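You operate a simulated robot arm through the tools that you are given. There is no shell and no other tool. Be economical: measure what you need, move in short steps, check, and stop when the job is done.

You are at the controls of a simulated robot arm. One attempt, no reset.

Task
Stand the soap cup on the drying mat, pour about 40 ml of soap into it and cover it.
Fine: pour from the green handle jug and put it back; lay the white cup lid on the rinse grid meanwhile; the fittings stay. Set down upright: soap cup, green handle jug.

It is judged by the outcome, as a careful person would: the job done as asked, and still so three seconds after it is handed in. It fails if anything else is knocked over, pushed out of place, dropped, spilled or broken. Lids that push on must go on centred and level and be pressed home; caps that screw on are set level and turned clockwise until they are tight.

Robot
A 7-joint arm with a two-finger parallel gripper, fixed in place. Base frame: the origin is at the foot of the arm, x ahead of it, y to its left, z up. Readings come in m, rad, newtons and seconds.
With the tool pointing down near the work surface it reaches from about 0.22 to 0.74 m from the base axis. Its first joint turns from -2.897 to 2.897 rad. Payload 1.57 kg.
The tool frame sits at the grasp point between the pads (the TCP): z along the fingers, y along the line on which they close. The tips reach 0.03 m beyond it. The gripper opens to 0.11 m. The fingers are 0.024 m wide and 0.012 m thick; the gripper's body (0.048 by 0.112 m) begins 0.078 m behind the TCP.
Orientation is told as [roll, pitch, yaw] about the base's x, y, z axes, in that order, counted from this pose: with the fingers straight down and closing along the base's y, the tool's x points along the base's -x, its y along +y and its z along -z.

Tools
- The arm moves only by the tool servo_tool. Its argument "steps" is a list of rows, each a list of 3 entries, a list of its own where there are three numbers: the opening in per cent of the stroke, from 0 (shut) to 100 (fully open), then the shift along the tool's x, y, z in m, then the turn, a rotation vector about the tool's x, y, z in rad. In form: [[hand, [dx, dy, dz], [wx, wy, wz]], ...]. A call has 1 to 10 rows; each row is the pose to reach, as a shift and turn from the pose commanded when the call began, along the tool's axes at that moment. A row lasts 0.2 s, in which the tool goes at most 0.05 m and 0.15 rad; a call with a longer step from one row to the next is refused whole, and so is a gripper value outside its range. A pose out of reach is approached as far as the arm can. The call stops where the force on the tool passes 40 N (or 10 N more than at its start, if that is more) or the arm is blocked; 0.2 s more then pass. Each finger travels about 0.045 m/s and halts on what it meets, pressing with about 27 N; the grip force reading is that of the motor and also rises with nothing between the fingers. The clock runs only during rows and for 0.2 s after the last one: add rows that repeat a pose to give the fingers time. It gives the time, the measured TCP pose, the force on the tool (base axes), the opening and the grip force at its end, in the units of the frame above (readings bear some noise), with the torque about the TCP (base axes, N m) and any sound that the robot's microphone picked up.
- Cameras (640 x 400 px; columns grow to the right, rows downward): "scene" is fixed at [0.0509, 0.6481, 1.5937]; the picture's right is [-0.65, -0.76, 0.00], its down [-0.68, 0.58, -0.44] and it looks along [0.34, -0.29, -0.90] (base axes); focal length 249 px, centre (320, 200). "wrist" rides on the gripper at [0.07, 0.016, -0.141] in the tool frame; the picture's right is [-0.23, 0.97, 0.00], its down [-0.86, -0.20, -0.48] and it looks along [-0.47, -0.11, 0.88] (tool axes); focal length 222 px, centre (320, 200).
- capture(camera): a new picture of that camera. The clock stands still meanwhile.
- slide_trunk(by): slides the trunk up (or, below 0, down) by that many m; the arm rides with it, the base frame stays. It gives what a move gives, with no picture.
- point_at(camera, pixels): for up to 12 pixels [column, row] of the newest picture of that camera ("zoom" is the newest enlarged one), the place [x, y, z] in the base frame of the surface seen there, good to about 0.002 m. The clock stands still meanwhile.
- enlarge(camera, box): a new picture of the part [left, top, right, bottom] of that camera's present view, enlarged. The clock stands still meanwhile.
- close_job(): hands the job in; it is judged then, once.

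Keep the steps short. Do not move on a guess: measure, check each grasp and each placing, and mend mistakes. In all there are 80 turns and 46 pictures (those below and enlarged ones count). Leave the gripper open and the arm clear of the work at the hand-in unless told otherwise, and finish with a single line.

The tools are called as name(argument=value, ...) on one line, values as JSON. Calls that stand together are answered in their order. servo_tool: Moves the arm, as the interface text tells. Its arguments: {"type":"object","properties":{"steps":{"type":"array"}},"required":["steps"]} The other tools are called the same way: slide_trunk (by) slides the trunk up or down; capture (camera) takes a picture; point_at (camera, pixels) gives the place of the surface under pixels of a picture; enlarge (camera, box) takes an enlarged picture of a part of a camera's view; close_job () hands the job in.

At the start:

```text
clock: 0.0
position: [0.2419, 0.3083, 1.2467]
ee_rot: [0.0, -0.001, 0.001]
force: [-0.2, 0.2, -0.4]
moment: [-0.02, -0.02, 0.02]
gripper_width: 0.11
grip_force: 0.1
trunk travel left (down, up): [-0.525, 0.065]
```

scene: 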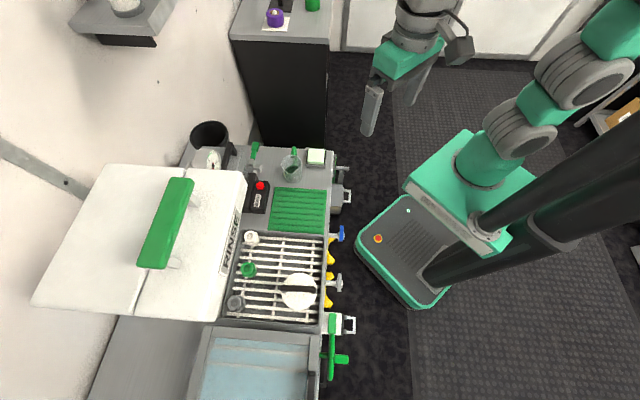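
wrist: 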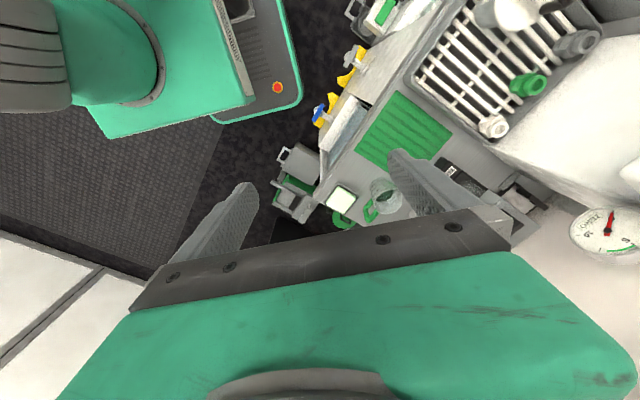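

The scene shows a sink unit with a green mat, a grid and several small items. I'll enlarge the work area to identify them.

enlarge(camera="scene", box=[180, 130, 360, 242])

enlarge(camera="scene", box=[200, 220, 360, 320])

```text
3.56 times, centred on (270, 186) of scene
```

zoom: 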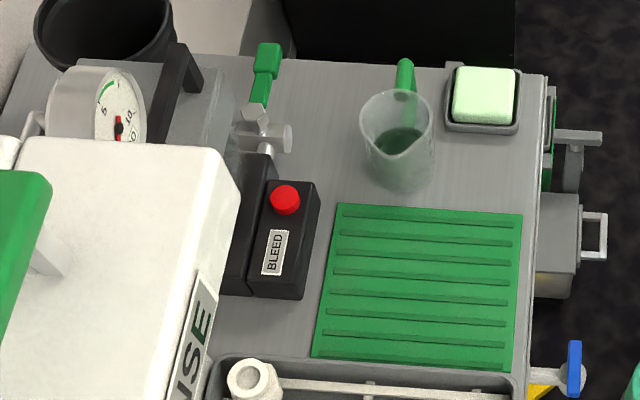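

```text
4.00 times, centred on (280, 270) of scene
```

zoom: 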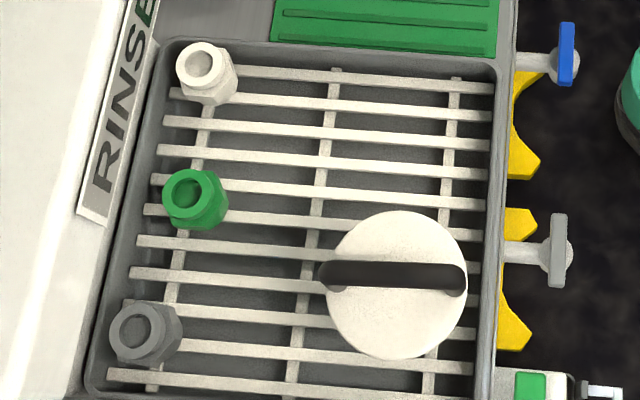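

The soap cup isn't on the sink unit. I'll look at the shelf at top left and the black cabinet.

enlarge(camera="scene", box=[70, 0, 182, 70])

enlarge(camera="scene", box=[225, 0, 337, 70])

enlarge(camera="scene", box=[540, 60, 640, 290])

```text
5.71 times, centred on (126, 35) of scene
```

zoom: 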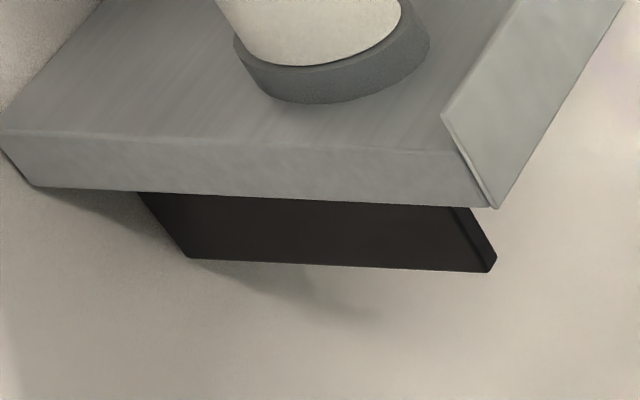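

```text
5.71 times, centred on (281, 35) of scene
```

zoom: 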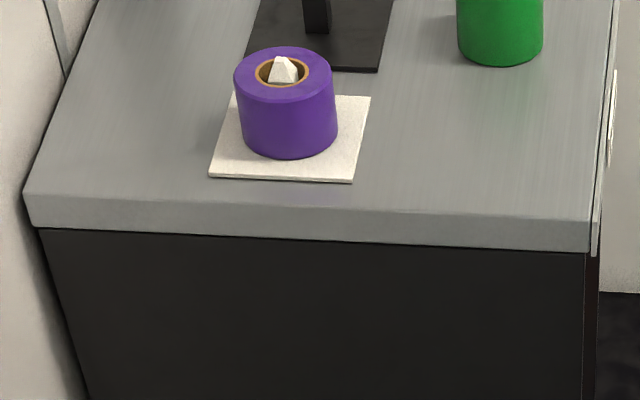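

```text
1.74 times, centred on (590, 175) of scene
```

zoom: 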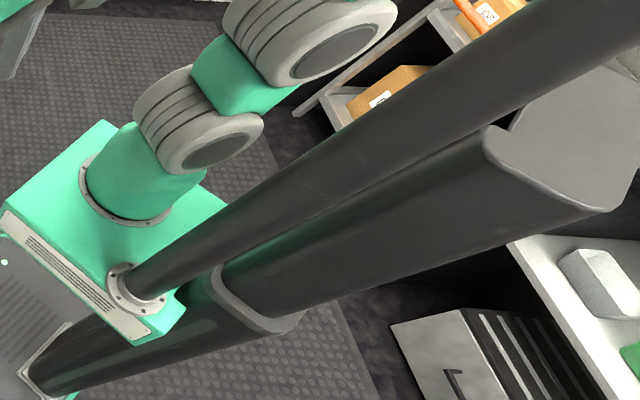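

I'll measure the candidate objects on the unit and further away.

capture(camera="scene")

point_at(camera="scene", pixels=[[125, 5], [130, 14], [275, 20], [312, 4], [299, 291], [299, 210], [316, 157], [292, 172], [300, 148], [259, 186], [213, 160], [280, 250]])

```text
38 pictures are left
```

scene: 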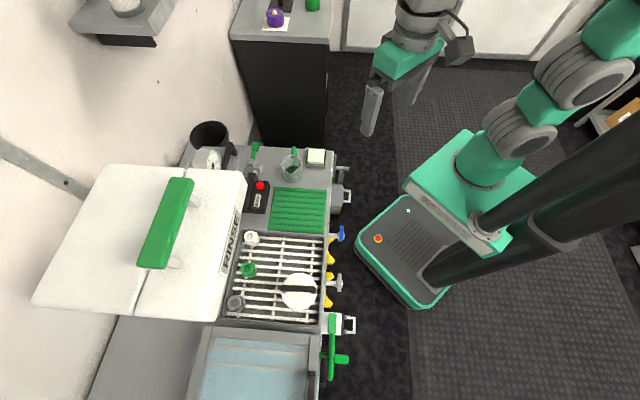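

```text
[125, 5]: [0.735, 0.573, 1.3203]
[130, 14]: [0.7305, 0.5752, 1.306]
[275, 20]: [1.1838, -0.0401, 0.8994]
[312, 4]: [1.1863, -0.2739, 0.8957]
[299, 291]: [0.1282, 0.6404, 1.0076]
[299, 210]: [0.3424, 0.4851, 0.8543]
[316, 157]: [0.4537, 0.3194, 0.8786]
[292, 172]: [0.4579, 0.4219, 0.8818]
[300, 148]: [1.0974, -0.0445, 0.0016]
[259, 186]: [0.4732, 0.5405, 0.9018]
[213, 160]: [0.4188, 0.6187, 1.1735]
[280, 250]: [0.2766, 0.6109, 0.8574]
```

The white disc with the black bar sits at z≈1.008, well above the grid (0.857), so it may be a lidded cup. I'll check this in the wrist view.

enlarge(camera="wrist", box=[400, 0, 640, 150])

enlarge(camera="wrist", box=[260, 90, 500, 240])

```text
2.67 times, centred on (520, 75) of wrist
```

zoom: 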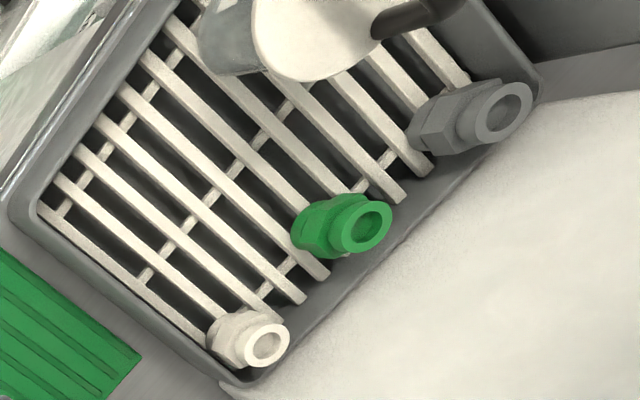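

```text
2.67 times, centred on (380, 165) of wrist
```

zoom: 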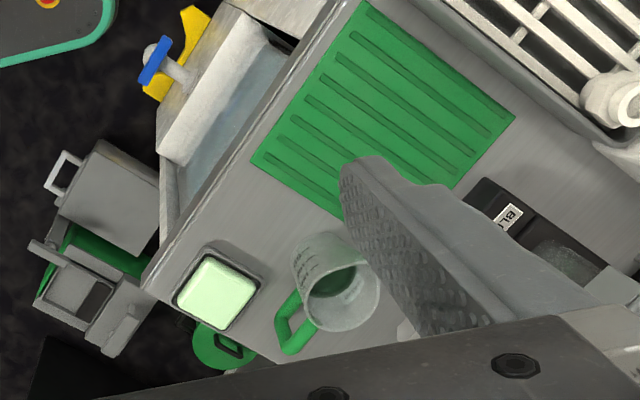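

The cup stands on the grid with its lid on, and the jug holds green soap. Next, a close look at the cup from the scene camera to measure it.

enlarge(camera="scene", box=[270, 260, 334, 300])

point_at(camera="zoom", pixels=[[200, 100], [300, 110], [420, 150], [250, 320], [110, 260], [420, 370], [120, 140], [320, 240], [480, 260], [180, 240], [450, 230], [300, 380]])

```text
10.00 times, centred on (302, 280) of scene
```

zoom: 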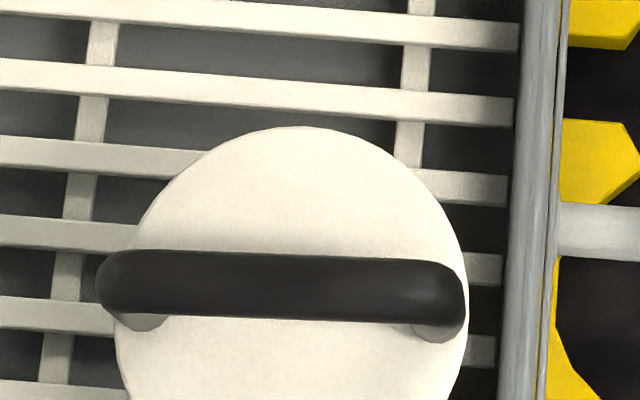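

```text
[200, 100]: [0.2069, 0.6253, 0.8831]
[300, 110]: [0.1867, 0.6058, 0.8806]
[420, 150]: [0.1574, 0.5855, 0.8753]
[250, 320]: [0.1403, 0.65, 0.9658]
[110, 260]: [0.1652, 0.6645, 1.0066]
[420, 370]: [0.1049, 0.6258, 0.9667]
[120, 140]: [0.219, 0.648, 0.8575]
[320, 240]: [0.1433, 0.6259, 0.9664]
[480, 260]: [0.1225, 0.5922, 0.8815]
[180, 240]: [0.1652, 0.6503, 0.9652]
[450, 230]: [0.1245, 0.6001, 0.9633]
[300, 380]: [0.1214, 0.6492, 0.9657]
```

The grid top is z≈0.882, the lid top 0.966 and the handle bar top about 1.007. I'll take more points along the bar to get its axis, plus some on the mat.

point_at(camera="zoom", pixels=[[130, 285], [200, 285], [280, 287], [360, 290], [435, 292], [145, 325], [432, 335], [10, 70], [500, 110], [540, 100], [300, 132], [464, 230]])

point_at(camera="scene", pixels=[[276, 190], [326, 191], [325, 230], [270, 229], [250, 236], [248, 268], [236, 302], [292, 160], [284, 155], [301, 155], [290, 180], [280, 232]])

```text
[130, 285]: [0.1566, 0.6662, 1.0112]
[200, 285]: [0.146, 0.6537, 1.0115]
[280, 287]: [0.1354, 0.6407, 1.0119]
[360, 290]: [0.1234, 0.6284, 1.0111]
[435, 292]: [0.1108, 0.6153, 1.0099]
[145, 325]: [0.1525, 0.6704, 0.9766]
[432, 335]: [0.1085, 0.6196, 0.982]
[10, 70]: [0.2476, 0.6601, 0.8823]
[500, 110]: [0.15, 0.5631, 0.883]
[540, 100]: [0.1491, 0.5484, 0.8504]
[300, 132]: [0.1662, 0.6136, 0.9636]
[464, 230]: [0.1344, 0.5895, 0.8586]
```

```text
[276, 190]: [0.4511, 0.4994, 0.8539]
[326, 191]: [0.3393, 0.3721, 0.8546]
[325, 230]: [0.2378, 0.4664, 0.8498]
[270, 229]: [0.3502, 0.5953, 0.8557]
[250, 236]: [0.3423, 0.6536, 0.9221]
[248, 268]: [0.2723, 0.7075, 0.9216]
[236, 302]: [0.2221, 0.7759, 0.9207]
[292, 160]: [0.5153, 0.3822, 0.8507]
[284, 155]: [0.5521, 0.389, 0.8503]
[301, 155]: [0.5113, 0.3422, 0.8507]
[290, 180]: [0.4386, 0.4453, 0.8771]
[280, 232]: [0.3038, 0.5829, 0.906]
```

The bar axis is at about 48° in base xy and the lid centre is about (0.134, 0.640). Before bringing the arm near, I'll measure the raised white hood and the jug.

point_at(camera="scene", pixels=[[170, 220], [240, 185], [232, 260], [220, 310], [200, 180], [100, 200], [285, 240], [285, 237], [294, 152], [292, 178], [286, 166], [301, 168]])

```text
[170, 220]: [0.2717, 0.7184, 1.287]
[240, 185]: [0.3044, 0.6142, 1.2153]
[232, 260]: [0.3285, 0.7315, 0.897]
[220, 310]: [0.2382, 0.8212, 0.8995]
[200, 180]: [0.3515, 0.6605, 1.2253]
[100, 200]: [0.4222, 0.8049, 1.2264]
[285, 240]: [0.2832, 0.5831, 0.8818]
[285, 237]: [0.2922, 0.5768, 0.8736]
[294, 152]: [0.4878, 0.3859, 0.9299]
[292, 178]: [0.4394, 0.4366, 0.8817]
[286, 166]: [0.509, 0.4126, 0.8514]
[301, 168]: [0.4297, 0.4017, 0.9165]
```

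The hood's front face is about 8 cm behind the cup at z up to 1.22–1.29, so I must stay on the robot side of it. I'll move to a viewing pose in front of and above the cup with yaw +0.84.

servo_tool(steps=[[100, [0.0185, 0.036, 0.016], [0, 0, -0.105]], [100, [0.037, 0.072, 0.032], [0, 0, -0.21]], [100, [0.0555, 0.108, 0.048], [0, 0, -0.314]], [100, [0.074, 0.1435, 0.0635], [0, 0, -0.419]], [100, [0.0925, 0.179, 0.079], [0, 0, -0.524]], [100, [0.111, 0.215, 0.095], [0, 0, -0.629]], [100, [0.1295, 0.251, 0.111], [0, 0, -0.733]], [100, [0.148, 0.287, 0.127], [0, 0, -0.838]], [100, [0.148, 0.287, 0.127], [0, 0, -0.838]]])

capture(camera="wrist")

```text
clock: 2.0
position: [0.0927, 0.5961, 1.1212]
ee_rot: [0.0, 0.0, 0.839]
force: [-0.1, -0.4, 0.2]
moment: [0.0, 0.01, 0.02]
gripper_width: 0.1101
grip_force: 0.1
trunk travel left (down, up): [-0.525, 0.065]
```

```text
34 pictures are left
```

wrist: 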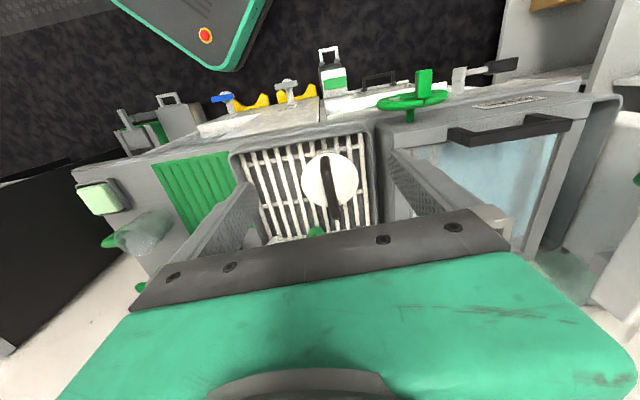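

Pose reached, and the cup is at (330,180). I'll zoom in to see the lid and body.

enlarge(camera="wrist", box=[250, 130, 378, 242])

point_at(camera="wrist", pixels=[[328, 165], [332, 190], [329, 157], [338, 215], [310, 175], [345, 175], [320, 205], [285, 165], [285, 205], [355, 205], [300, 150], [350, 150]])

```text
3.57 times, centred on (314, 186) of wrist
```

zoom: 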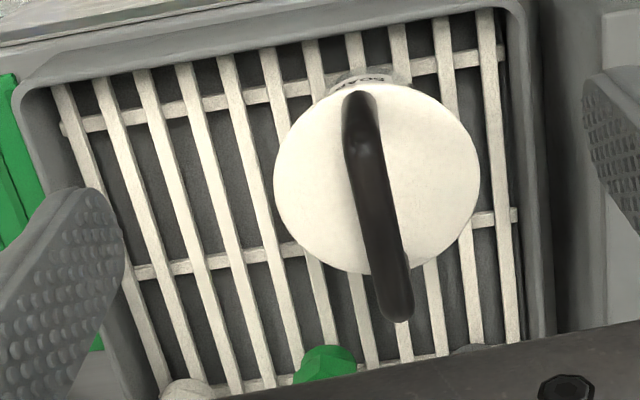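

```text
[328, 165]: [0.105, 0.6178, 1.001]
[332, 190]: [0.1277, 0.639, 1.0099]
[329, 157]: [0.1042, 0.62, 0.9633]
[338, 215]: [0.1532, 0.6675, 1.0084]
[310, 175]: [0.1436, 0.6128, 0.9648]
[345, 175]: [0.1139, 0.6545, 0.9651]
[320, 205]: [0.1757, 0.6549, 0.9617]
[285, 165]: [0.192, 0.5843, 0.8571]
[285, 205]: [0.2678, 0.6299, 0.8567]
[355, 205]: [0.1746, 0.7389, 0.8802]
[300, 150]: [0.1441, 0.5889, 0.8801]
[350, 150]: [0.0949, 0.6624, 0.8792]
```

The cup is labelled SOAP, has a push-on style lid, and its bar is centred at about (0.134, 0.641). I'll move over it, come down to TCP z≈1.004 with the tips 7 mm above the lid, and close on the bar.

servo_tool(steps=[[60, [-0.03, -0.001, 0.0], [0, 0, 0]], [60, [-0.061, -0.001, 0.02], [0, 0, 0]], [60, [-0.061, -0.001, 0.06], [0, 0, 0]], [60, [-0.061, -0.001, 0.09], [0, 0, 0]], [60, [-0.061, -0.001, 0.117], [0, 0, 0]], [60, [-0.061, -0.001, 0.117], [0, 0, 0]], [0, [-0.061, -0.001, 0.117], [0, 0, 0]], [0, [-0.061, -0.001, 0.117], [0, 0, 0]], [0, [-0.061, -0.001, 0.117], [0, 0, 0]], [0, [-0.061, -0.001, 0.117], [0, 0, 0]]])

capture(camera="wrist")

```text
clock: 4.2
position: [0.1353, 0.6405, 1.0024]
ee_rot: [0.002, 0.0, 0.837]
force: [0.5, 0.2, 0.2]
moment: [0.01, 0.0, -0.02]
gripper_width: 0.013
grip_force: 20.7
trunk travel left (down, up): [-0.525, 0.065]
```

```text
32 pictures are left
```

wrist: 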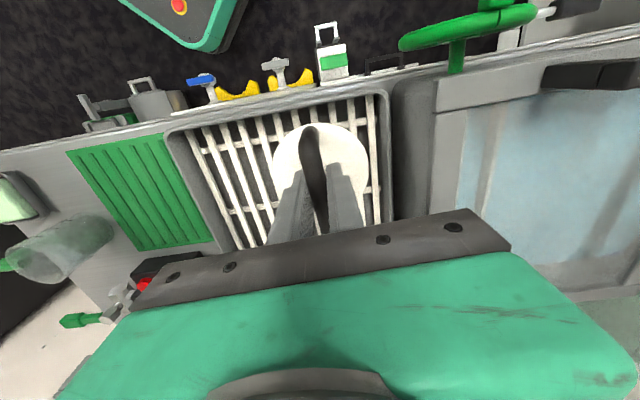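

The bar is held at a 13 mm opening. I'll lift gently by 10 mm and watch the force.

servo_tool(steps=[[0, [0, 0, -0.002], [0, 0, 0]], [0, [0, 0, -0.004], [0, 0, 0]], [0, [0, 0, -0.006], [0, 0, 0]], [0, [0, 0, -0.008], [0, 0, 0]], [0, [0, 0, -0.012], [0, 0, 0]], [0, [0, 0, -0.012], [0, 0, 0]]])

enlarge(camera="wrist", box=[250, 90, 394, 180])

```text
clock: 5.6
position: [0.1336, 0.6404, 1.015]
ee_rot: [0.001, 0.001, 0.837]
force: [-0.2, 1.3, -0.3]
moment: [0.0, 0.04, 0.01]
gripper_width: 0.0129
grip_force: 26.9
trunk travel left (down, up): [-0.525, 0.065]
```

```text
4.44 times, centred on (322, 135) of wrist
```

zoom: 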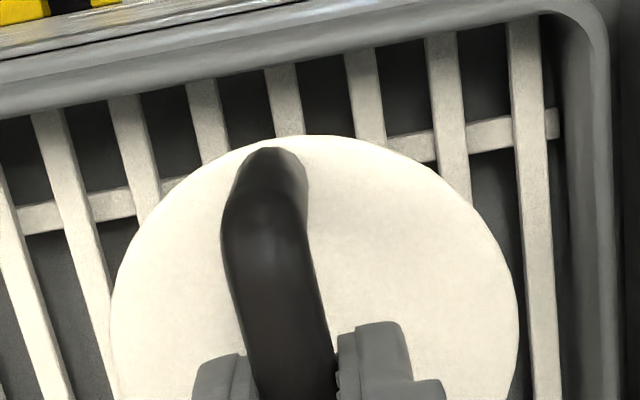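

The force stayed small. I'll lift another 60 mm and check with the scene camera that only the lid came.

servo_tool(steps=[[0, [0, 0, -0.02], [0, 0, 0]], [0, [0, 0, -0.04], [0, 0, 0]], [0, [0, 0, -0.06], [0, 0, 0]], [0, [0, 0, -0.06], [0, 0, 0]]])

enlarge(camera="scene", box=[220, 225, 380, 325])

capture(camera="wrist")

```text
clock: 6.6
position: [0.1347, 0.6411, 1.0758]
ee_rot: [-0.001, 0.0, 0.837]
force: [-0.4, 1.0, 0.7]
moment: [-0.01, -0.01, 0.0]
gripper_width: 0.0125
grip_force: 27.0
trunk travel left (down, up): [-0.525, 0.065]
```

```text
4.00 times, centred on (300, 275) of scene
```

zoom: 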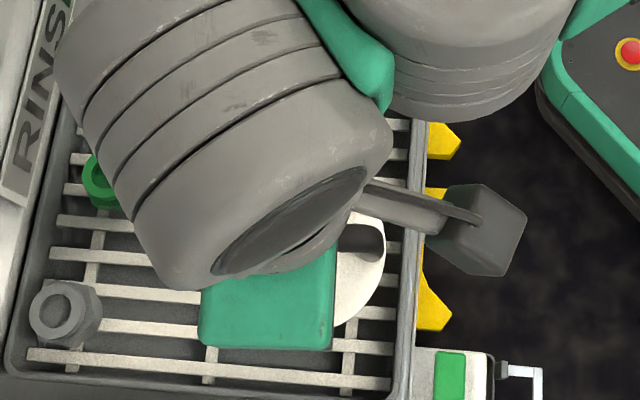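

```text
29 pictures are left
```

wrist: 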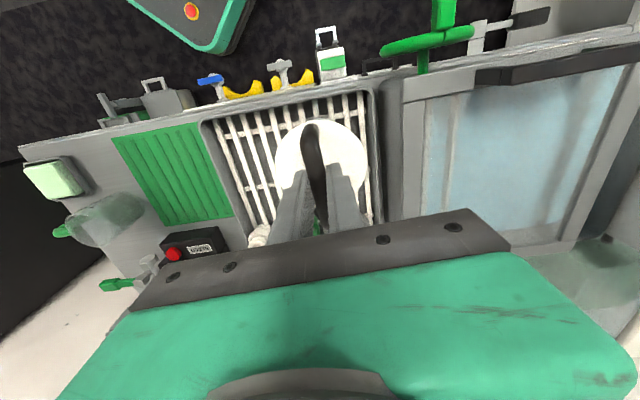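

The lid blocks the view below. I'll shift sideways over the free grid spot at the same height and look for the cup.

servo_tool(steps=[[0, [0.003, -0.045, 0], [0, 0, 0]], [0, [0.006, -0.089, 0], [0, 0, 0]], [0, [0.006, -0.089, 0], [0, 0, 0]]])

capture(camera="wrist")

```text
clock: 7.4
position: [0.1978, 0.5771, 1.0758]
ee_rot: [0.002, 0.0, 0.838]
force: [-0.3, -0.2, -1.0]
moment: [0.01, 0.04, -0.01]
gripper_width: 0.0129
grip_force: 26.9
trunk travel left (down, up): [-0.525, 0.065]
```

```text
28 pictures are left
```

wrist: 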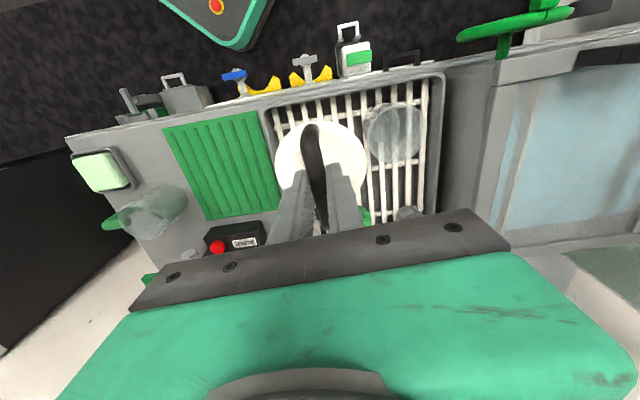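

The cup stayed on the grid, transparent and empty at (393,135). I'll measure its rim and body before setting the lid down.

enlarge(camera="wrist", box=[330, 80, 458, 192])

point_at(camera="zoom", pixels=[[50, 120], [60, 200], [110, 230], [180, 230], [240, 200], [255, 120], [200, 80], [120, 85], [150, 160], [170, 60], [100, 190], [220, 230]])

```text
3.57 times, centred on (394, 136) of wrist
```

zoom: 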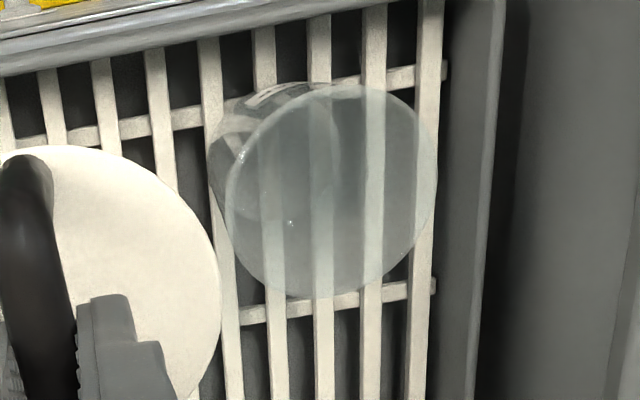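

```text
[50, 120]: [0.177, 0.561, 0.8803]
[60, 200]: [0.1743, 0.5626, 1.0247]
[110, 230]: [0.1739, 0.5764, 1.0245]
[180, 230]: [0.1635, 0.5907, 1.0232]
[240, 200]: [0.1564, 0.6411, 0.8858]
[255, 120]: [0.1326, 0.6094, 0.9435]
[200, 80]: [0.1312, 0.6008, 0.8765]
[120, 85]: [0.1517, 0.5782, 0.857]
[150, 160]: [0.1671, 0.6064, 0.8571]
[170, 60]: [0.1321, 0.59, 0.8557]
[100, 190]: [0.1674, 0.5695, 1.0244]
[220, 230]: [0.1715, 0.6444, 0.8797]
```

The lid is held level, but it slipped to about 51 mm below the TCP when it popped off. I'll lower it to just above the grid, then creep down.

servo_tool(steps=[[0, [0, 0, 0.04], [0, 0, 0]], [0, [0, 0, 0.08], [0, 0, 0]], [0, [0, 0, 0.105], [0, 0, 0]], [0, [0, 0, 0.105], [0, 0, 0]]])

servo_tool(steps=[[0, [0, 0, 0.003], [0, 0, 0]], [0, [0, 0, 0.006], [0, 0, 0]], [0, [0, 0, 0.009], [0, 0, 0]], [0, [0, 0, 0.012], [0, 0, 0]]])

```text
clock: 8.4
position: [0.1988, 0.5771, 0.9704]
ee_rot: [0.001, -0.001, 0.838]
force: [0.4, -0.3, -0.5]
moment: [0.04, 0.01, 0.01]
gripper_width: 0.0126
grip_force: 26.9
trunk travel left (down, up): [-0.525, 0.065]
```

```text
clock: 9.4
position: [0.1983, 0.5762, 0.9577]
ee_rot: [-0.001, 0.0, 0.839]
force: [0.9, -0.3, 0.0]
moment: [0.0, 0.0, 0.0]
gripper_width: 0.0129
grip_force: 27.0
trunk travel left (down, up): [-0.525, 0.065]
```

No contact yet at 0.958, so I'll keep creeping.

servo_tool(steps=[[0, [0, 0, 0.002], [0, 0, 0]], [0, [0, 0, 0.004], [0, 0, 0]], [0, [0, 0, 0.006], [0, 0, 0]]])

servo_tool(steps=[[0, [0, 0, 0.002], [0, 0, 0]], [0, [0, 0, 0.004], [0, 0, 0]]])

```text
clock: 10.2
position: [0.1976, 0.5764, 0.9523]
ee_rot: [-0.001, -0.001, 0.836]
force: [-0.4, -1.1, -0.3]
moment: [-0.03, 0.01, 0.0]
gripper_width: 0.0128
grip_force: 27.1
trunk travel left (down, up): [-0.525, 0.065]
```

```text
clock: 10.8
position: [0.1979, 0.5763, 0.9494]
ee_rot: [0.001, -0.003, 0.838]
force: [-0.1, -0.6, 4.1]
moment: [-0.06, -0.07, -0.01]
gripper_width: 0.0128
grip_force: 27.2
trunk travel left (down, up): [-0.525, 0.065]
```

Contact at TCP 0.949 with about 4 N. I'll open a little, since the cup is close, then rise.

servo_tool(steps=[[30, [0, 0, 0.0], [0, 0, 0]], [30, [0, 0, 0.0], [0, 0, 0]], [30, [0, 0, 0.0], [0, 0, 0]], [30, [0, 0, -0.03], [0, 0, 0]], [30, [0, 0, -0.07], [0, 0, 0]], [30, [0, 0, -0.12], [0, 0, 0]], [30, [0, 0, -0.16], [0, 0, 0]], [30, [0, 0, -0.16], [0, 0, 0]]])

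capture(camera="wrist")

```text
clock: 12.6
position: [0.197, 0.5774, 1.1088]
ee_rot: [-0.001, -0.001, 0.838]
force: [0.0, -0.3, 0.2]
moment: [0.0, 0.02, 0.0]
gripper_width: 0.033
grip_force: 0.2
trunk travel left (down, up): [-0.525, 0.065]
```

```text
26 pictures are left
```

wrist: 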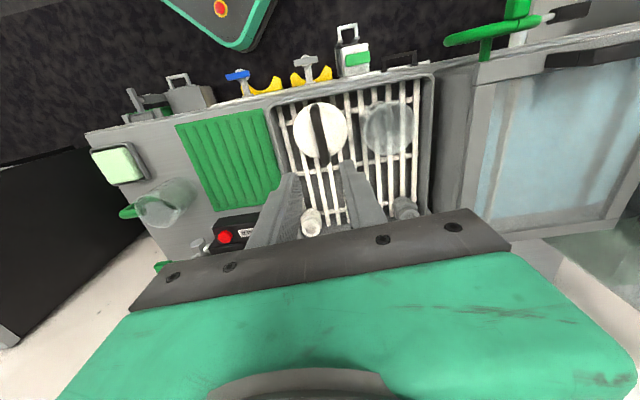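

The lid lies flat on the grid. I'll zoom on both for measurements.

enlarge(camera="wrist", box=[280, 80, 440, 180])

point_at(camera="zoom", pixels=[[145, 95], [170, 290], [95, 200], [215, 160], [160, 200], [152, 105], [185, 300], [345, 180], [425, 300], [520, 250], [520, 190], [430, 110]])

```text
4.00 times, centred on (360, 130) of wrist
```

zoom: 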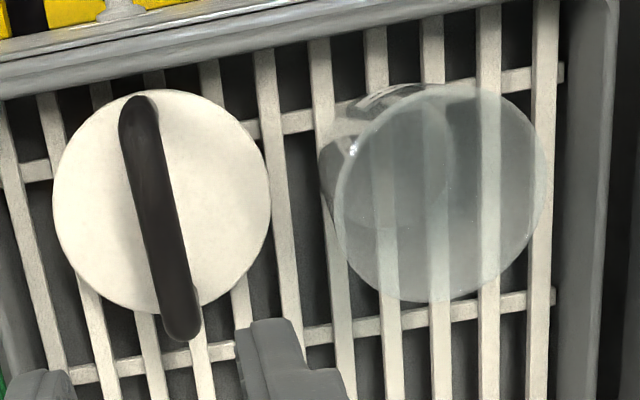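

```text
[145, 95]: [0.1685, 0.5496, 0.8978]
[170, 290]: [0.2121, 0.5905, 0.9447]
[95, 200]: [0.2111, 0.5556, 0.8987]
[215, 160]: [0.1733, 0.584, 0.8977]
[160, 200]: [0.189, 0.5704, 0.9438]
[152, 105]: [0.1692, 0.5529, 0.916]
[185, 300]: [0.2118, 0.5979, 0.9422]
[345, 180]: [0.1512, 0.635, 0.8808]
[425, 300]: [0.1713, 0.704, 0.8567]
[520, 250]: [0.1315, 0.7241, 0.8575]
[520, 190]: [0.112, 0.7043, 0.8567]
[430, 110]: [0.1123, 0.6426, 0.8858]
```

From ray geometry the cup rim centre is about u=0.565, v=-0.330, with a diameter of about 67 mm, matching where the lid was. I'll move over it with 77% opening, descend to TCP 0.938, then close on the body.

servo_tool(steps=[[77, [-0.002, 0.045, 0], [0, 0, 0]], [77, [-0.0045, 0.0895, 0], [0, 0, 0]], [77, [-0.0045, 0.0895, 0.04], [0, 0, 0]], [77, [-0.0045, 0.0895, 0.08], [0, 0, 0]], [77, [-0.0045, 0.0895, 0.11], [0, 0, 0]], [77, [-0.0045, 0.0895, 0.11], [0, 0, 0]]])

capture(camera="wrist")

```text
clock: 14.0
position: [0.1339, 0.6392, 0.9979]
ee_rot: [0.0, -0.001, 0.838]
force: [-0.2, -0.3, -0.3]
moment: [-0.01, 0.01, -0.01]
gripper_width: 0.0847
grip_force: 0.0
trunk travel left (down, up): [-0.525, 0.065]
```

```text
24 pictures are left
```

wrist: 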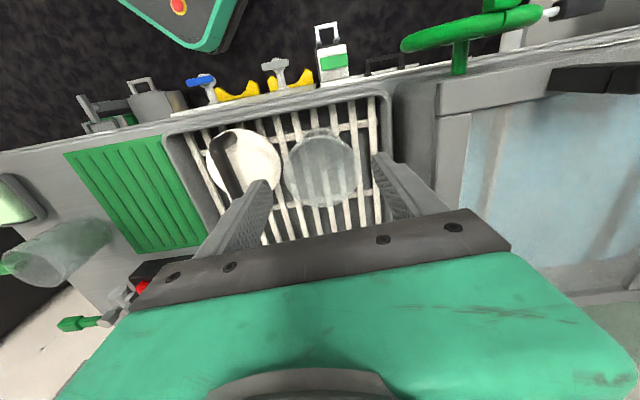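

The cup is centred between the fingers. I'll descend 60 mm and close.

servo_tool(steps=[[77, [0, 0, 0.03], [0, 0, 0]], [77, [0, 0, 0.06], [0, 0, 0]], [77, [0, 0, 0.06], [0, 0, 0]], [50, [0, 0, 0.06], [0, 0, 0]], [50, [0, 0, 0.06], [0, 0, 0]], [50, [0, 0, 0.06], [0, 0, 0]]])

```text
clock: 15.4
position: [0.1341, 0.6402, 0.9405]
ee_rot: [0.001, -0.001, 0.838]
force: [-0.1, 0.5, 0.2]
moment: [0.02, 0.0, -0.01]
gripper_width: 0.0664
grip_force: 27.0
trunk travel left (down, up): [-0.525, 0.065]
```

The cup is gripped at 66 mm. I'll lift 90 mm and carry it towards the mat centre (u≈0.585, v≈-0.075).

servo_tool(steps=[[50, [0, 0, -0.015], [0, 0, 0]], [50, [0, 0, -0.05], [0, 0, 0]], [50, [0, 0, -0.09], [0, 0, 0]], [50, [-0.002, -0.04, -0.09], [0, 0, 0]], [50, [-0.005, -0.085, -0.09], [0, 0, 0]], [50, [-0.009, -0.13, -0.09], [0, 0, 0]], [50, [-0.013, -0.175, -0.09], [0, 0, 0]], [50, [-0.016, -0.22, -0.09], [0, 0, 0]], [50, [-0.0195, -0.254, -0.09], [0, 0, 0]], [50, [-0.0195, -0.254, -0.09], [0, 0, 0]]])

capture(camera="wrist")

```text
clock: 17.6
position: [0.3348, 0.4844, 1.0278]
ee_rot: [-0.002, 0.001, 0.838]
force: [-0.7, 0.6, 0.0]
moment: [-0.01, 0.02, 0.0]
gripper_width: 0.0662
grip_force: 26.7
trunk travel left (down, up): [-0.525, 0.065]
```

```text
23 pictures are left
```

wrist: 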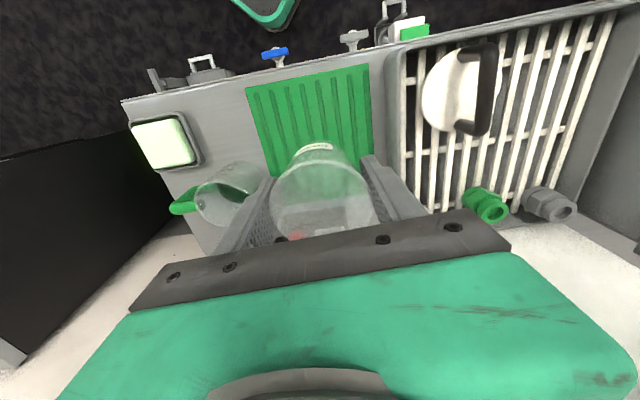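

The cup is held above the mat. I'll lower it to 10 mm above, then creep.

servo_tool(steps=[[50, [0, 0, 0.04], [0, 0, 0]], [50, [0, 0, 0.08], [0, 0, 0]], [50, [0, 0, 0.105], [0, 0, 0]], [50, [0, 0, 0.105], [0, 0, 0]]])

servo_tool(steps=[[50, [0, 0, 0.002], [0, 0, 0]], [50, [0, 0, 0.004], [0, 0, 0]], [50, [0, 0, 0.006], [0, 0, 0]], [50, [0, 0, 0.008], [0, 0, 0]]])

```text
clock: 18.6
position: [0.337, 0.4835, 0.9224]
ee_rot: [0.001, 0.0, 0.837]
force: [0.2, 0.3, -0.6]
moment: [0.01, 0.02, 0.01]
gripper_width: 0.0667
grip_force: 27.2
trunk travel left (down, up): [-0.525, 0.065]
```

```text
clock: 19.6
position: [0.3361, 0.4843, 0.9153]
ee_rot: [0.0, -0.001, 0.837]
force: [0.4, 0.2, -0.9]
moment: [-0.02, 0.02, -0.01]
gripper_width: 0.0666
grip_force: 26.9
trunk travel left (down, up): [-0.525, 0.065]
```

Still no contact at 0.915, so I'll continue.

servo_tool(steps=[[50, [0, 0, 0.0015], [0, 0, 0]], [50, [0, 0, 0.003], [0, 0, 0]]])

servo_tool(steps=[[50, [0, 0, 0.0015], [0, 0, 0]], [50, [0, 0, 0.003], [0, 0, 0]]])

```text
clock: 20.2
position: [0.3368, 0.484, 0.9119]
ee_rot: [0.0, 0.0, 0.837]
force: [-0.5, -0.6, -0.1]
moment: [-0.02, 0.01, 0.03]
gripper_width: 0.0666
grip_force: 27.1
trunk travel left (down, up): [-0.525, 0.065]
```

```text
clock: 20.8
position: [0.3349, 0.4841, 0.9133]
ee_rot: [0.0, -0.006, 0.838]
force: [-1.6, -4.1, 13.2]
moment: [-0.34, 0.07, -0.03]
gripper_width: 0.0665
grip_force: 26.9
trunk travel left (down, up): [-0.525, 0.065]
```

Contact at about 13 N. I'll back off 2 mm to unload, open, then rise and look.

servo_tool(steps=[[50, [0, 0, -0.0025], [0, 0, 0]], [50, [0, 0, -0.0025], [0, 0, 0]], [77, [0, 0, -0.0025], [0, 0, 0]], [77, [0, 0, -0.0025], [0, 0, 0]], [77, [0, 0, -0.0025], [0, 0, 0]], [77, [0, 0, -0.04], [0, 0, 0]], [77, [0, 0, -0.08], [0, 0, 0]], [77, [0, 0, -0.125], [0, 0, 0]], [77, [0, 0, -0.17], [0, 0, 0]], [77, [0, 0, -0.17], [0, 0, 0]]])

capture(camera="wrist")

```text
clock: 23.0
position: [0.3352, 0.4853, 1.0796]
ee_rot: [0.0, 0.0, 0.838]
force: [-0.3, 1.1, 0.3]
moment: [0.0, 0.01, -0.05]
gripper_width: 0.0851
grip_force: 0.2
trunk travel left (down, up): [-0.525, 0.065]
```

```text
22 pictures are left
```

wrist: 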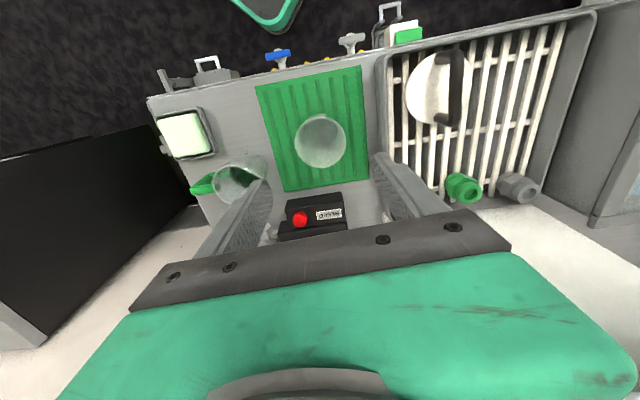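

The cup stands upright on the mat. I'll move along towards the jug to measure it.

servo_tool(steps=[[77, [0.02, -0.04, -0.02], [0, 0, 0]], [77, [0.03, -0.085, -0.02], [0, 0, 0]], [77, [0.04, -0.13, -0.02], [0, 0, 0]], [77, [0.04, -0.13, -0.02], [0, 0, 0]]])

enlarge(camera="wrist", box=[240, 100, 432, 220])

```text
clock: 24.0
position: [0.4066, 0.3667, 1.1002]
ee_rot: [0.0, 0.001, 0.838]
force: [0.0, 0.5, -0.2]
moment: [0.02, -0.02, -0.01]
gripper_width: 0.0847
grip_force: 0.0
trunk travel left (down, up): [-0.525, 0.065]
```

```text
3.33 times, centred on (336, 160) of wrist
```

zoom: 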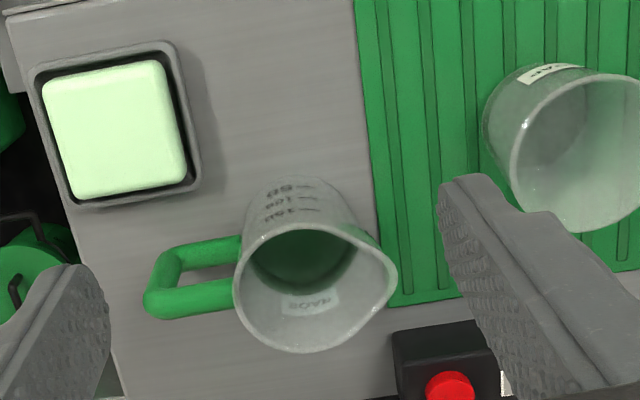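

The jug has a rectangular green handle and graduations. I'll zoom to read them and take points on the handle and rim.

point_at(camera="zoom", pixels=[[160, 300], [190, 300], [225, 295], [165, 265], [200, 252], [230, 245], [240, 270], [300, 228], [392, 280], [300, 345], [300, 262], [305, 305]])

enlarge(camera="wrist", box=[280, 145, 376, 205])

```text
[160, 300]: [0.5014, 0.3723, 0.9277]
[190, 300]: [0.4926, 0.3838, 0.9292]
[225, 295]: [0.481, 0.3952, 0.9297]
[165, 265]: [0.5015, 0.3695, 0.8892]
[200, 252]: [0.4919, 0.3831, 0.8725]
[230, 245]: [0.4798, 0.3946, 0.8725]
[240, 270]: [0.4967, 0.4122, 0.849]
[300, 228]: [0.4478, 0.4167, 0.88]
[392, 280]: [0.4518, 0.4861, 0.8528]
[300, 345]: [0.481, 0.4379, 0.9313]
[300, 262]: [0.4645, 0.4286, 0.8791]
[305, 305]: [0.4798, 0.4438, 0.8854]
```

```text
6.67 times, centred on (328, 175) of wrist
```

zoom: 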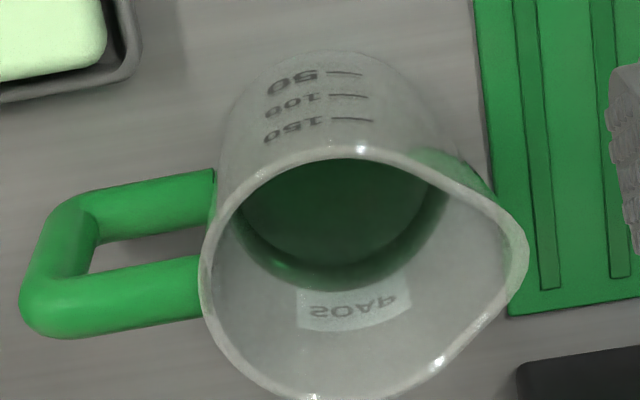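

The graduations read 50/100/150, and the soap surface is at z≈0.879, roughly 55–60 ml. I'll measure the rim lip and handle bars in this zoom.

point_at(camera="zoom", pixels=[[300, 158], [345, 153], [400, 158], [236, 208], [207, 270], [225, 345], [440, 367], [522, 260], [518, 230], [345, 215], [60, 300], [120, 295]])

point_at(camera="zoom", pixels=[[170, 285], [65, 240], [150, 200], [200, 190], [90, 205], [45, 290], [300, 75], [345, 95], [350, 120], [345, 73], [100, 325], [250, 100]])

```text
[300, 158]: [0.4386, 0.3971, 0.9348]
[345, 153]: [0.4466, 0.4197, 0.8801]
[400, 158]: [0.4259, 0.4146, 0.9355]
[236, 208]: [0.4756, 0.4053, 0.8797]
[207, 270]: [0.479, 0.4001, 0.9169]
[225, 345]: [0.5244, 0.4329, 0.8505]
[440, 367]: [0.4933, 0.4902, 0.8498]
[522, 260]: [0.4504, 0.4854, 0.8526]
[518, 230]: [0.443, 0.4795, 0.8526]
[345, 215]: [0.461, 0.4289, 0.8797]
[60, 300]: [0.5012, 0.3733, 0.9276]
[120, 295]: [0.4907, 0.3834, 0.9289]
```

```text
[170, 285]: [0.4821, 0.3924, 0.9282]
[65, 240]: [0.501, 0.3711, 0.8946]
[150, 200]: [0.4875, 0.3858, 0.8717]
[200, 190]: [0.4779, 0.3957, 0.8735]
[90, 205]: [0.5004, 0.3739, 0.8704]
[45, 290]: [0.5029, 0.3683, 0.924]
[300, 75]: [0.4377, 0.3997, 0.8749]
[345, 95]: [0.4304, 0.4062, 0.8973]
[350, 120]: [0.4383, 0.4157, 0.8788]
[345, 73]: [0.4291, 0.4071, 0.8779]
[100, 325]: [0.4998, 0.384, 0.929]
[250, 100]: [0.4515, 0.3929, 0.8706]
```

Measurements so far:
- **Jug:** axis about (0.457, 0.418), rim z≈0.938, outer radius about 0.03.
- **Handle:** points at -45°, with its corner at r≈0.06, z≈0.92.

I'll grip the handle corner with the hand leaned back about 40°, so the pour stays comfortable. First I'll turn the wrist at a safe height behind the handle.

servo_tool(steps=[[50, [-0.0065, -0.0132, 0], [0, 0, 0.148]], [50, [-0.013, -0.0263, 0], [0, 0, 0.296]], [50, [-0.0195, -0.0395, 0], [0, 0, 0.444]], [50, [-0.026, -0.0526, 0], [0, 0, 0.592]], [50, [-0.0326, -0.0658, 0], [0, 0, 0.74]], [50, [-0.039, -0.079, 0], [0, 0, 0.888]], [50, [-0.0456, -0.092, 0], [0, 0, 1.036]], [50, [-0.052, -0.105, 0], [0, 0, 1.184]], [50, [-0.0586, -0.118, 0], [0, 0, 1.332]], [50, [-0.0651, -0.1316, 0], [0, 0, 1.48]]])

```text
clock: 26.2
position: [0.5485, 0.3282, 1.0991]
ee_rot: [0.001, 0.0, -0.647]
force: [0.0, 0.7, -0.2]
moment: [0.05, 0.02, -0.03]
gripper_width: 0.0551
grip_force: 0.1
trunk travel left (down, up): [-0.525, 0.065]
```

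Now the last bit of yaw.

servo_tool(steps=[[50, [0, 0, 0], [0, 0, 0.138]], [50, [0, 0, 0], [0, 0, 0.138]]])

servo_tool(steps=[[50, [0, 0, 0.02], [0, 0.14, 0]], [50, [0, 0, 0.04], [0, 0.28, 0]], [50, [0, 0, 0.06], [0, 0.42, 0]], [50, [0, 0, 0.08], [0, 0.56, 0]], [50, [0, 0, 0.1], [0, 0.698, 0]], [50, [0, 0, 0.1], [0, 0.698, 0]]])

capture(camera="wrist")

```text
clock: 26.8
position: [0.5488, 0.3277, 1.0996]
ee_rot: [0.001, 0.0, -0.78]
force: [-1.7, -1.2, 0.4]
moment: [-0.03, 0.03, -0.03]
gripper_width: 0.055
grip_force: 0.0
trunk travel left (down, up): [-0.525, 0.065]
```

```text
clock: 28.2
position: [0.478, 0.312, 0.9748]
ee_rot: [0.002, 0.699, -0.78]
force: [0.0, 0.7, 0.4]
moment: [0.03, 0.02, -0.02]
gripper_width: 0.055
grip_force: 0.1
out of reach, approached as far as the arm can: row 1, 2, 3, 4, 5, 6
trunk travel left (down, up): [-0.525, 0.065]
```

```text
19 pictures are left
```

wrist: 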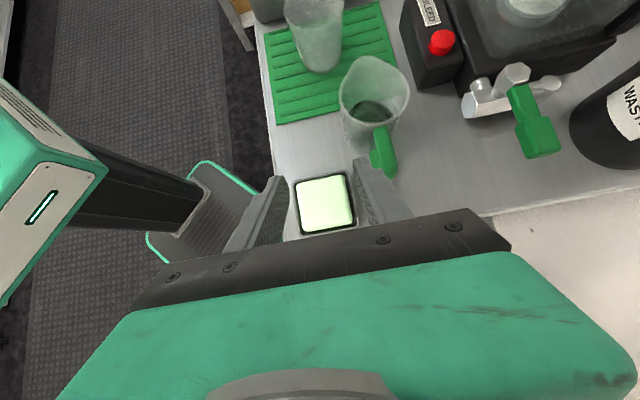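

The 40° lean at that spot was out of reach. The hand is now at (0.478, 0.312, 0.975), clear of everything. I'll raise it and reduce the lean to 20°, then check the pose.

servo_tool(steps=[[50, [0.016, 0, -0.019], [0, -0.12, 0]], [50, [0.032, 0, -0.038], [0, -0.24, 0]], [50, [0.032, 0, -0.038], [0, -0.349, 0]], [50, [0.032, 0, -0.038], [0, -0.349, 0]]])

```text
clock: 29.2
position: [0.4785, 0.3106, 1.0245]
ee_rot: [0.0, 0.348, -0.781]
force: [-0.2, 0.0, 0.7]
moment: [0.0, 0.01, 0.03]
gripper_width: 0.0553
grip_force: 0.1
trunk travel left (down, up): [-0.525, 0.065]
```

Pose as expected. I'll move to the pre-grasp point, 90 mm back along the fingers from the handle corner.

servo_tool(steps=[[50, [-0.004, 0.03, 0.01], [0, 0, 0]], [50, [-0.0075, 0.061, 0.027], [0, 0, 0]], [50, [-0.0075, 0.061, 0.027], [0, 0, 0]]])

capture(camera="wrist")

```text
clock: 30.0
position: [0.5194, 0.3569, 0.9963]
ee_rot: [0.0, 0.349, -0.78]
force: [-0.5, 0.1, 0.4]
moment: [0.03, 0.01, -0.03]
gripper_width: 0.0551
grip_force: 0.2
trunk travel left (down, up): [-0.525, 0.065]
```

```text
18 pictures are left
```

wrist: 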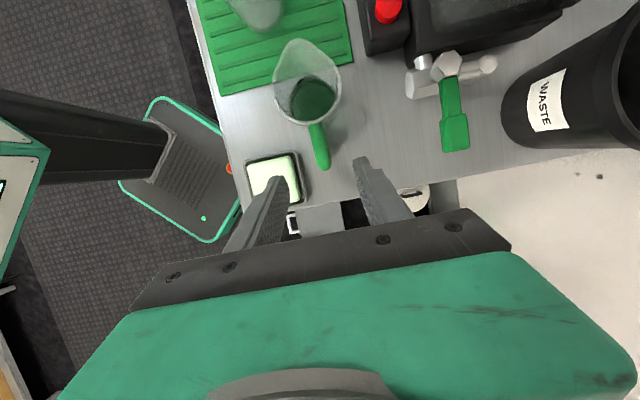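

The handle at (318,145) lies between the fingers. I'll re-measure it from here.

point_at(camera="wrist", pixels=[[314, 130], [317, 140], [319, 150], [322, 160], [323, 166], [308, 102], [300, 45], [341, 62]])

```text
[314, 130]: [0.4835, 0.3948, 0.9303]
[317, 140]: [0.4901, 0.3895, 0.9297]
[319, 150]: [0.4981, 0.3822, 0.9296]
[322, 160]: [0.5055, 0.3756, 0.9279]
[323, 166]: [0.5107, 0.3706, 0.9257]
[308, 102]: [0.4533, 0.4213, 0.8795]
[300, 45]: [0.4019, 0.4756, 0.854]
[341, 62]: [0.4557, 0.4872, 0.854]
```

The handle centre line matches within about 2 mm. I'll advance 90 mm along the fingers and close.

servo_tool(steps=[[50, [-0.002, 0.001, 0.03], [0, 0, 0]], [50, [-0.002, 0.001, 0.06], [0, 0, 0]], [50, [-0.002, 0.001, 0.09], [0, 0, 0]], [50, [-0.002, 0.001, 0.09], [0, 0, 0]], [25, [-0.002, 0.001, 0.09], [0, 0, 0]], [0, [-0.002, 0.001, 0.09], [0, 0, 0]], [0, [-0.002, 0.001, 0.09], [0, 0, 0]], [0, [-0.002, 0.001, 0.09], [0, 0, 0]]])

capture(camera="wrist")

```text
clock: 31.8
position: [0.5003, 0.3772, 0.9125]
ee_rot: [0.0, 0.35, -0.781]
force: [0.4, -0.3, -0.4]
moment: [0.03, 0.0, 0.0]
gripper_width: 0.0147
grip_force: 27.1
trunk travel left (down, up): [-0.525, 0.065]
```

```text
17 pictures are left
```

wrist: 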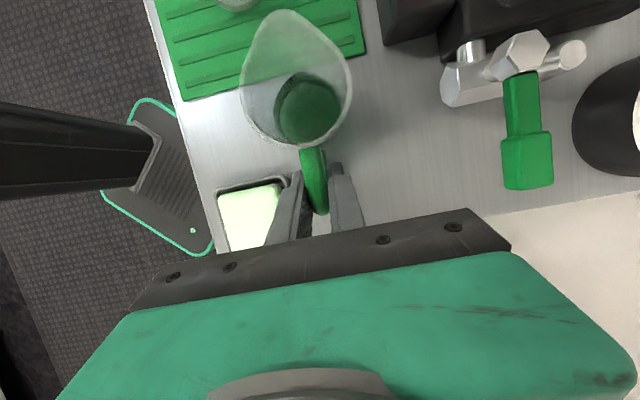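

The handle is gripped at 15 mm. I'll lift 20 mm straight up and check.

servo_tool(steps=[[0, [0.0017, 0, -0.0047], [0, 0, 0]], [0, [0.0034, 0, -0.0094], [0, 0, 0]], [0, [0.0069, 0, -0.0188], [0, 0, 0]], [0, [0.0069, 0, -0.0188], [0, 0, 0]]])

enlarge(camera="wrist", box=[220, 0, 412, 220])

```text
clock: 32.8
position: [0.5001, 0.3763, 0.9321]
ee_rot: [0.0, 0.348, -0.779]
force: [-0.2, -0.3, -1.5]
moment: [-0.06, -0.05, -0.04]
gripper_width: 0.0145
grip_force: 26.8
trunk travel left (down, up): [-0.525, 0.065]
```

```text
1.82 times, centred on (316, 110) of wrist
```

zoom: 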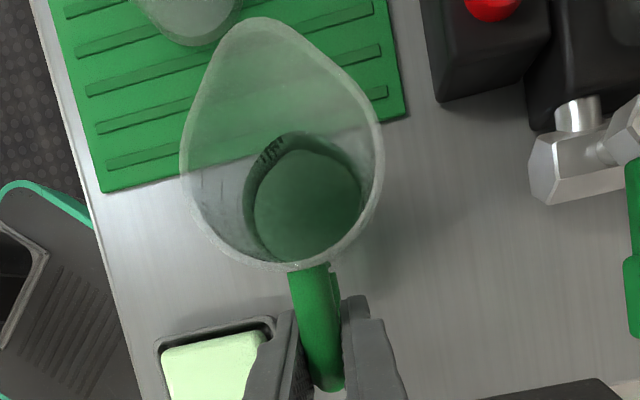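

The jug is held securely and level at 1.5 N. I'll lift to z≈1.06 while tilting forward slowly by 0.6 rad in total, well below the spill angle of about 60°.

servo_tool(steps=[[0, [0.0044, 0, -0.012], [0, 0, 0]], [0, [0.0088, 0, -0.024], [0, -0.05, 0]], [0, [0.0132, 0, -0.036], [0, -0.1, 0]], [0, [0.0176, 0, -0.048], [0, -0.16, 0]], [0, [0.022, 0, -0.06], [0, -0.23, 0]], [0, [0.0263, 0, -0.072], [0, -0.3, 0]], [0, [0.0307, 0, -0.084], [0, -0.38, 0]], [0, [0.0351, 0, -0.096], [0, -0.46, 0]], [0, [0.0395, 0, -0.108], [0, -0.54, 0]], [0, [0.0439, 0, -0.12], [0, -0.6, 0]]])

capture(camera="wrist")

```text
clock: 35.0
position: [0.4996, 0.3771, 1.0591]
ee_rot: [0.002, -0.251, -0.779]
force: [-0.9, -0.2, -1.7]
moment: [0.0, -0.01, 0.0]
gripper_width: 0.0145
grip_force: 26.6
trunk travel left (down, up): [-0.525, 0.065]
```

```text
15 pictures are left
```

wrist: 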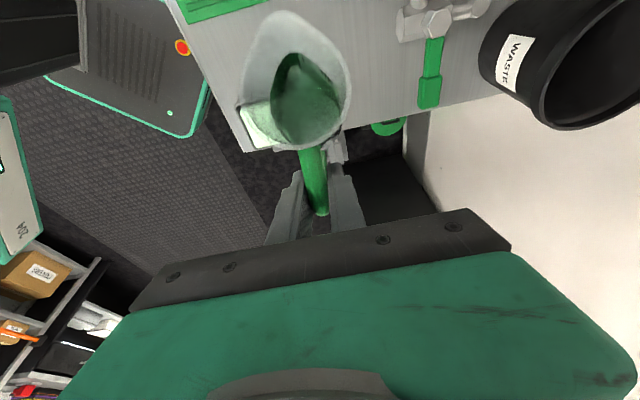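

The jug follows well and no liquid is near the lip. Next I'll yaw about vertical by +45° so the spout points along -x, and move the grip to about (0.445, 0.485, 1.06), putting the lip near the cup.

servo_tool(steps=[[0, [0.0139, 0.0048, -0.0036], [-0.0244, 0, -0.0951]], [0, [0.0278, 0.0096, -0.0071], [-0.0488, 0, -0.1903]], [0, [0.0416, 0.0144, -0.0107], [-0.0731, 0, -0.2854]], [0, [0.0555, 0.0193, -0.0142], [-0.0975, 0, -0.3805]], [0, [0.0694, 0.0241, -0.0178], [-0.1219, 0, -0.4756]], [0, [0.0833, 0.0289, -0.0213], [-0.1463, 0, -0.5708]], [0, [0.0971, 0.0337, -0.0249], [-0.1706, 0, -0.6659]], [0, [0.111, 0.0385, -0.0284], [-0.195, 0, -0.761]], [0, [0.111, 0.0385, -0.0284], [-0.195, 0, -0.761]]])

capture(camera="wrist")

```text
clock: 37.0
position: [0.4459, 0.4856, 1.0591]
ee_rot: [0.0, -0.249, 0.007]
force: [1.5, -0.4, -1.9]
moment: [-0.02, -0.03, -0.02]
gripper_width: 0.0146
grip_force: 27.3
trunk travel left (down, up): [-0.525, 0.065]
```

```text
14 pictures are left
```

wrist: 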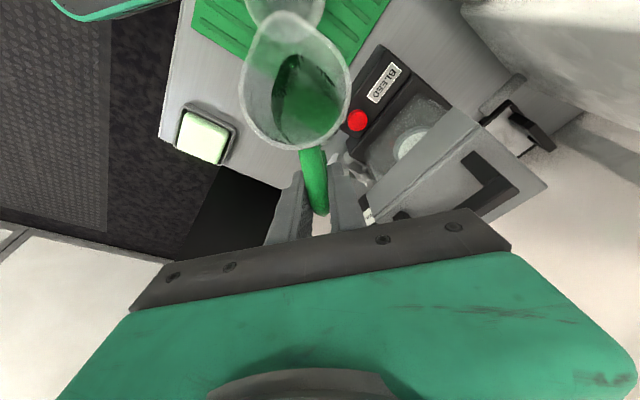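

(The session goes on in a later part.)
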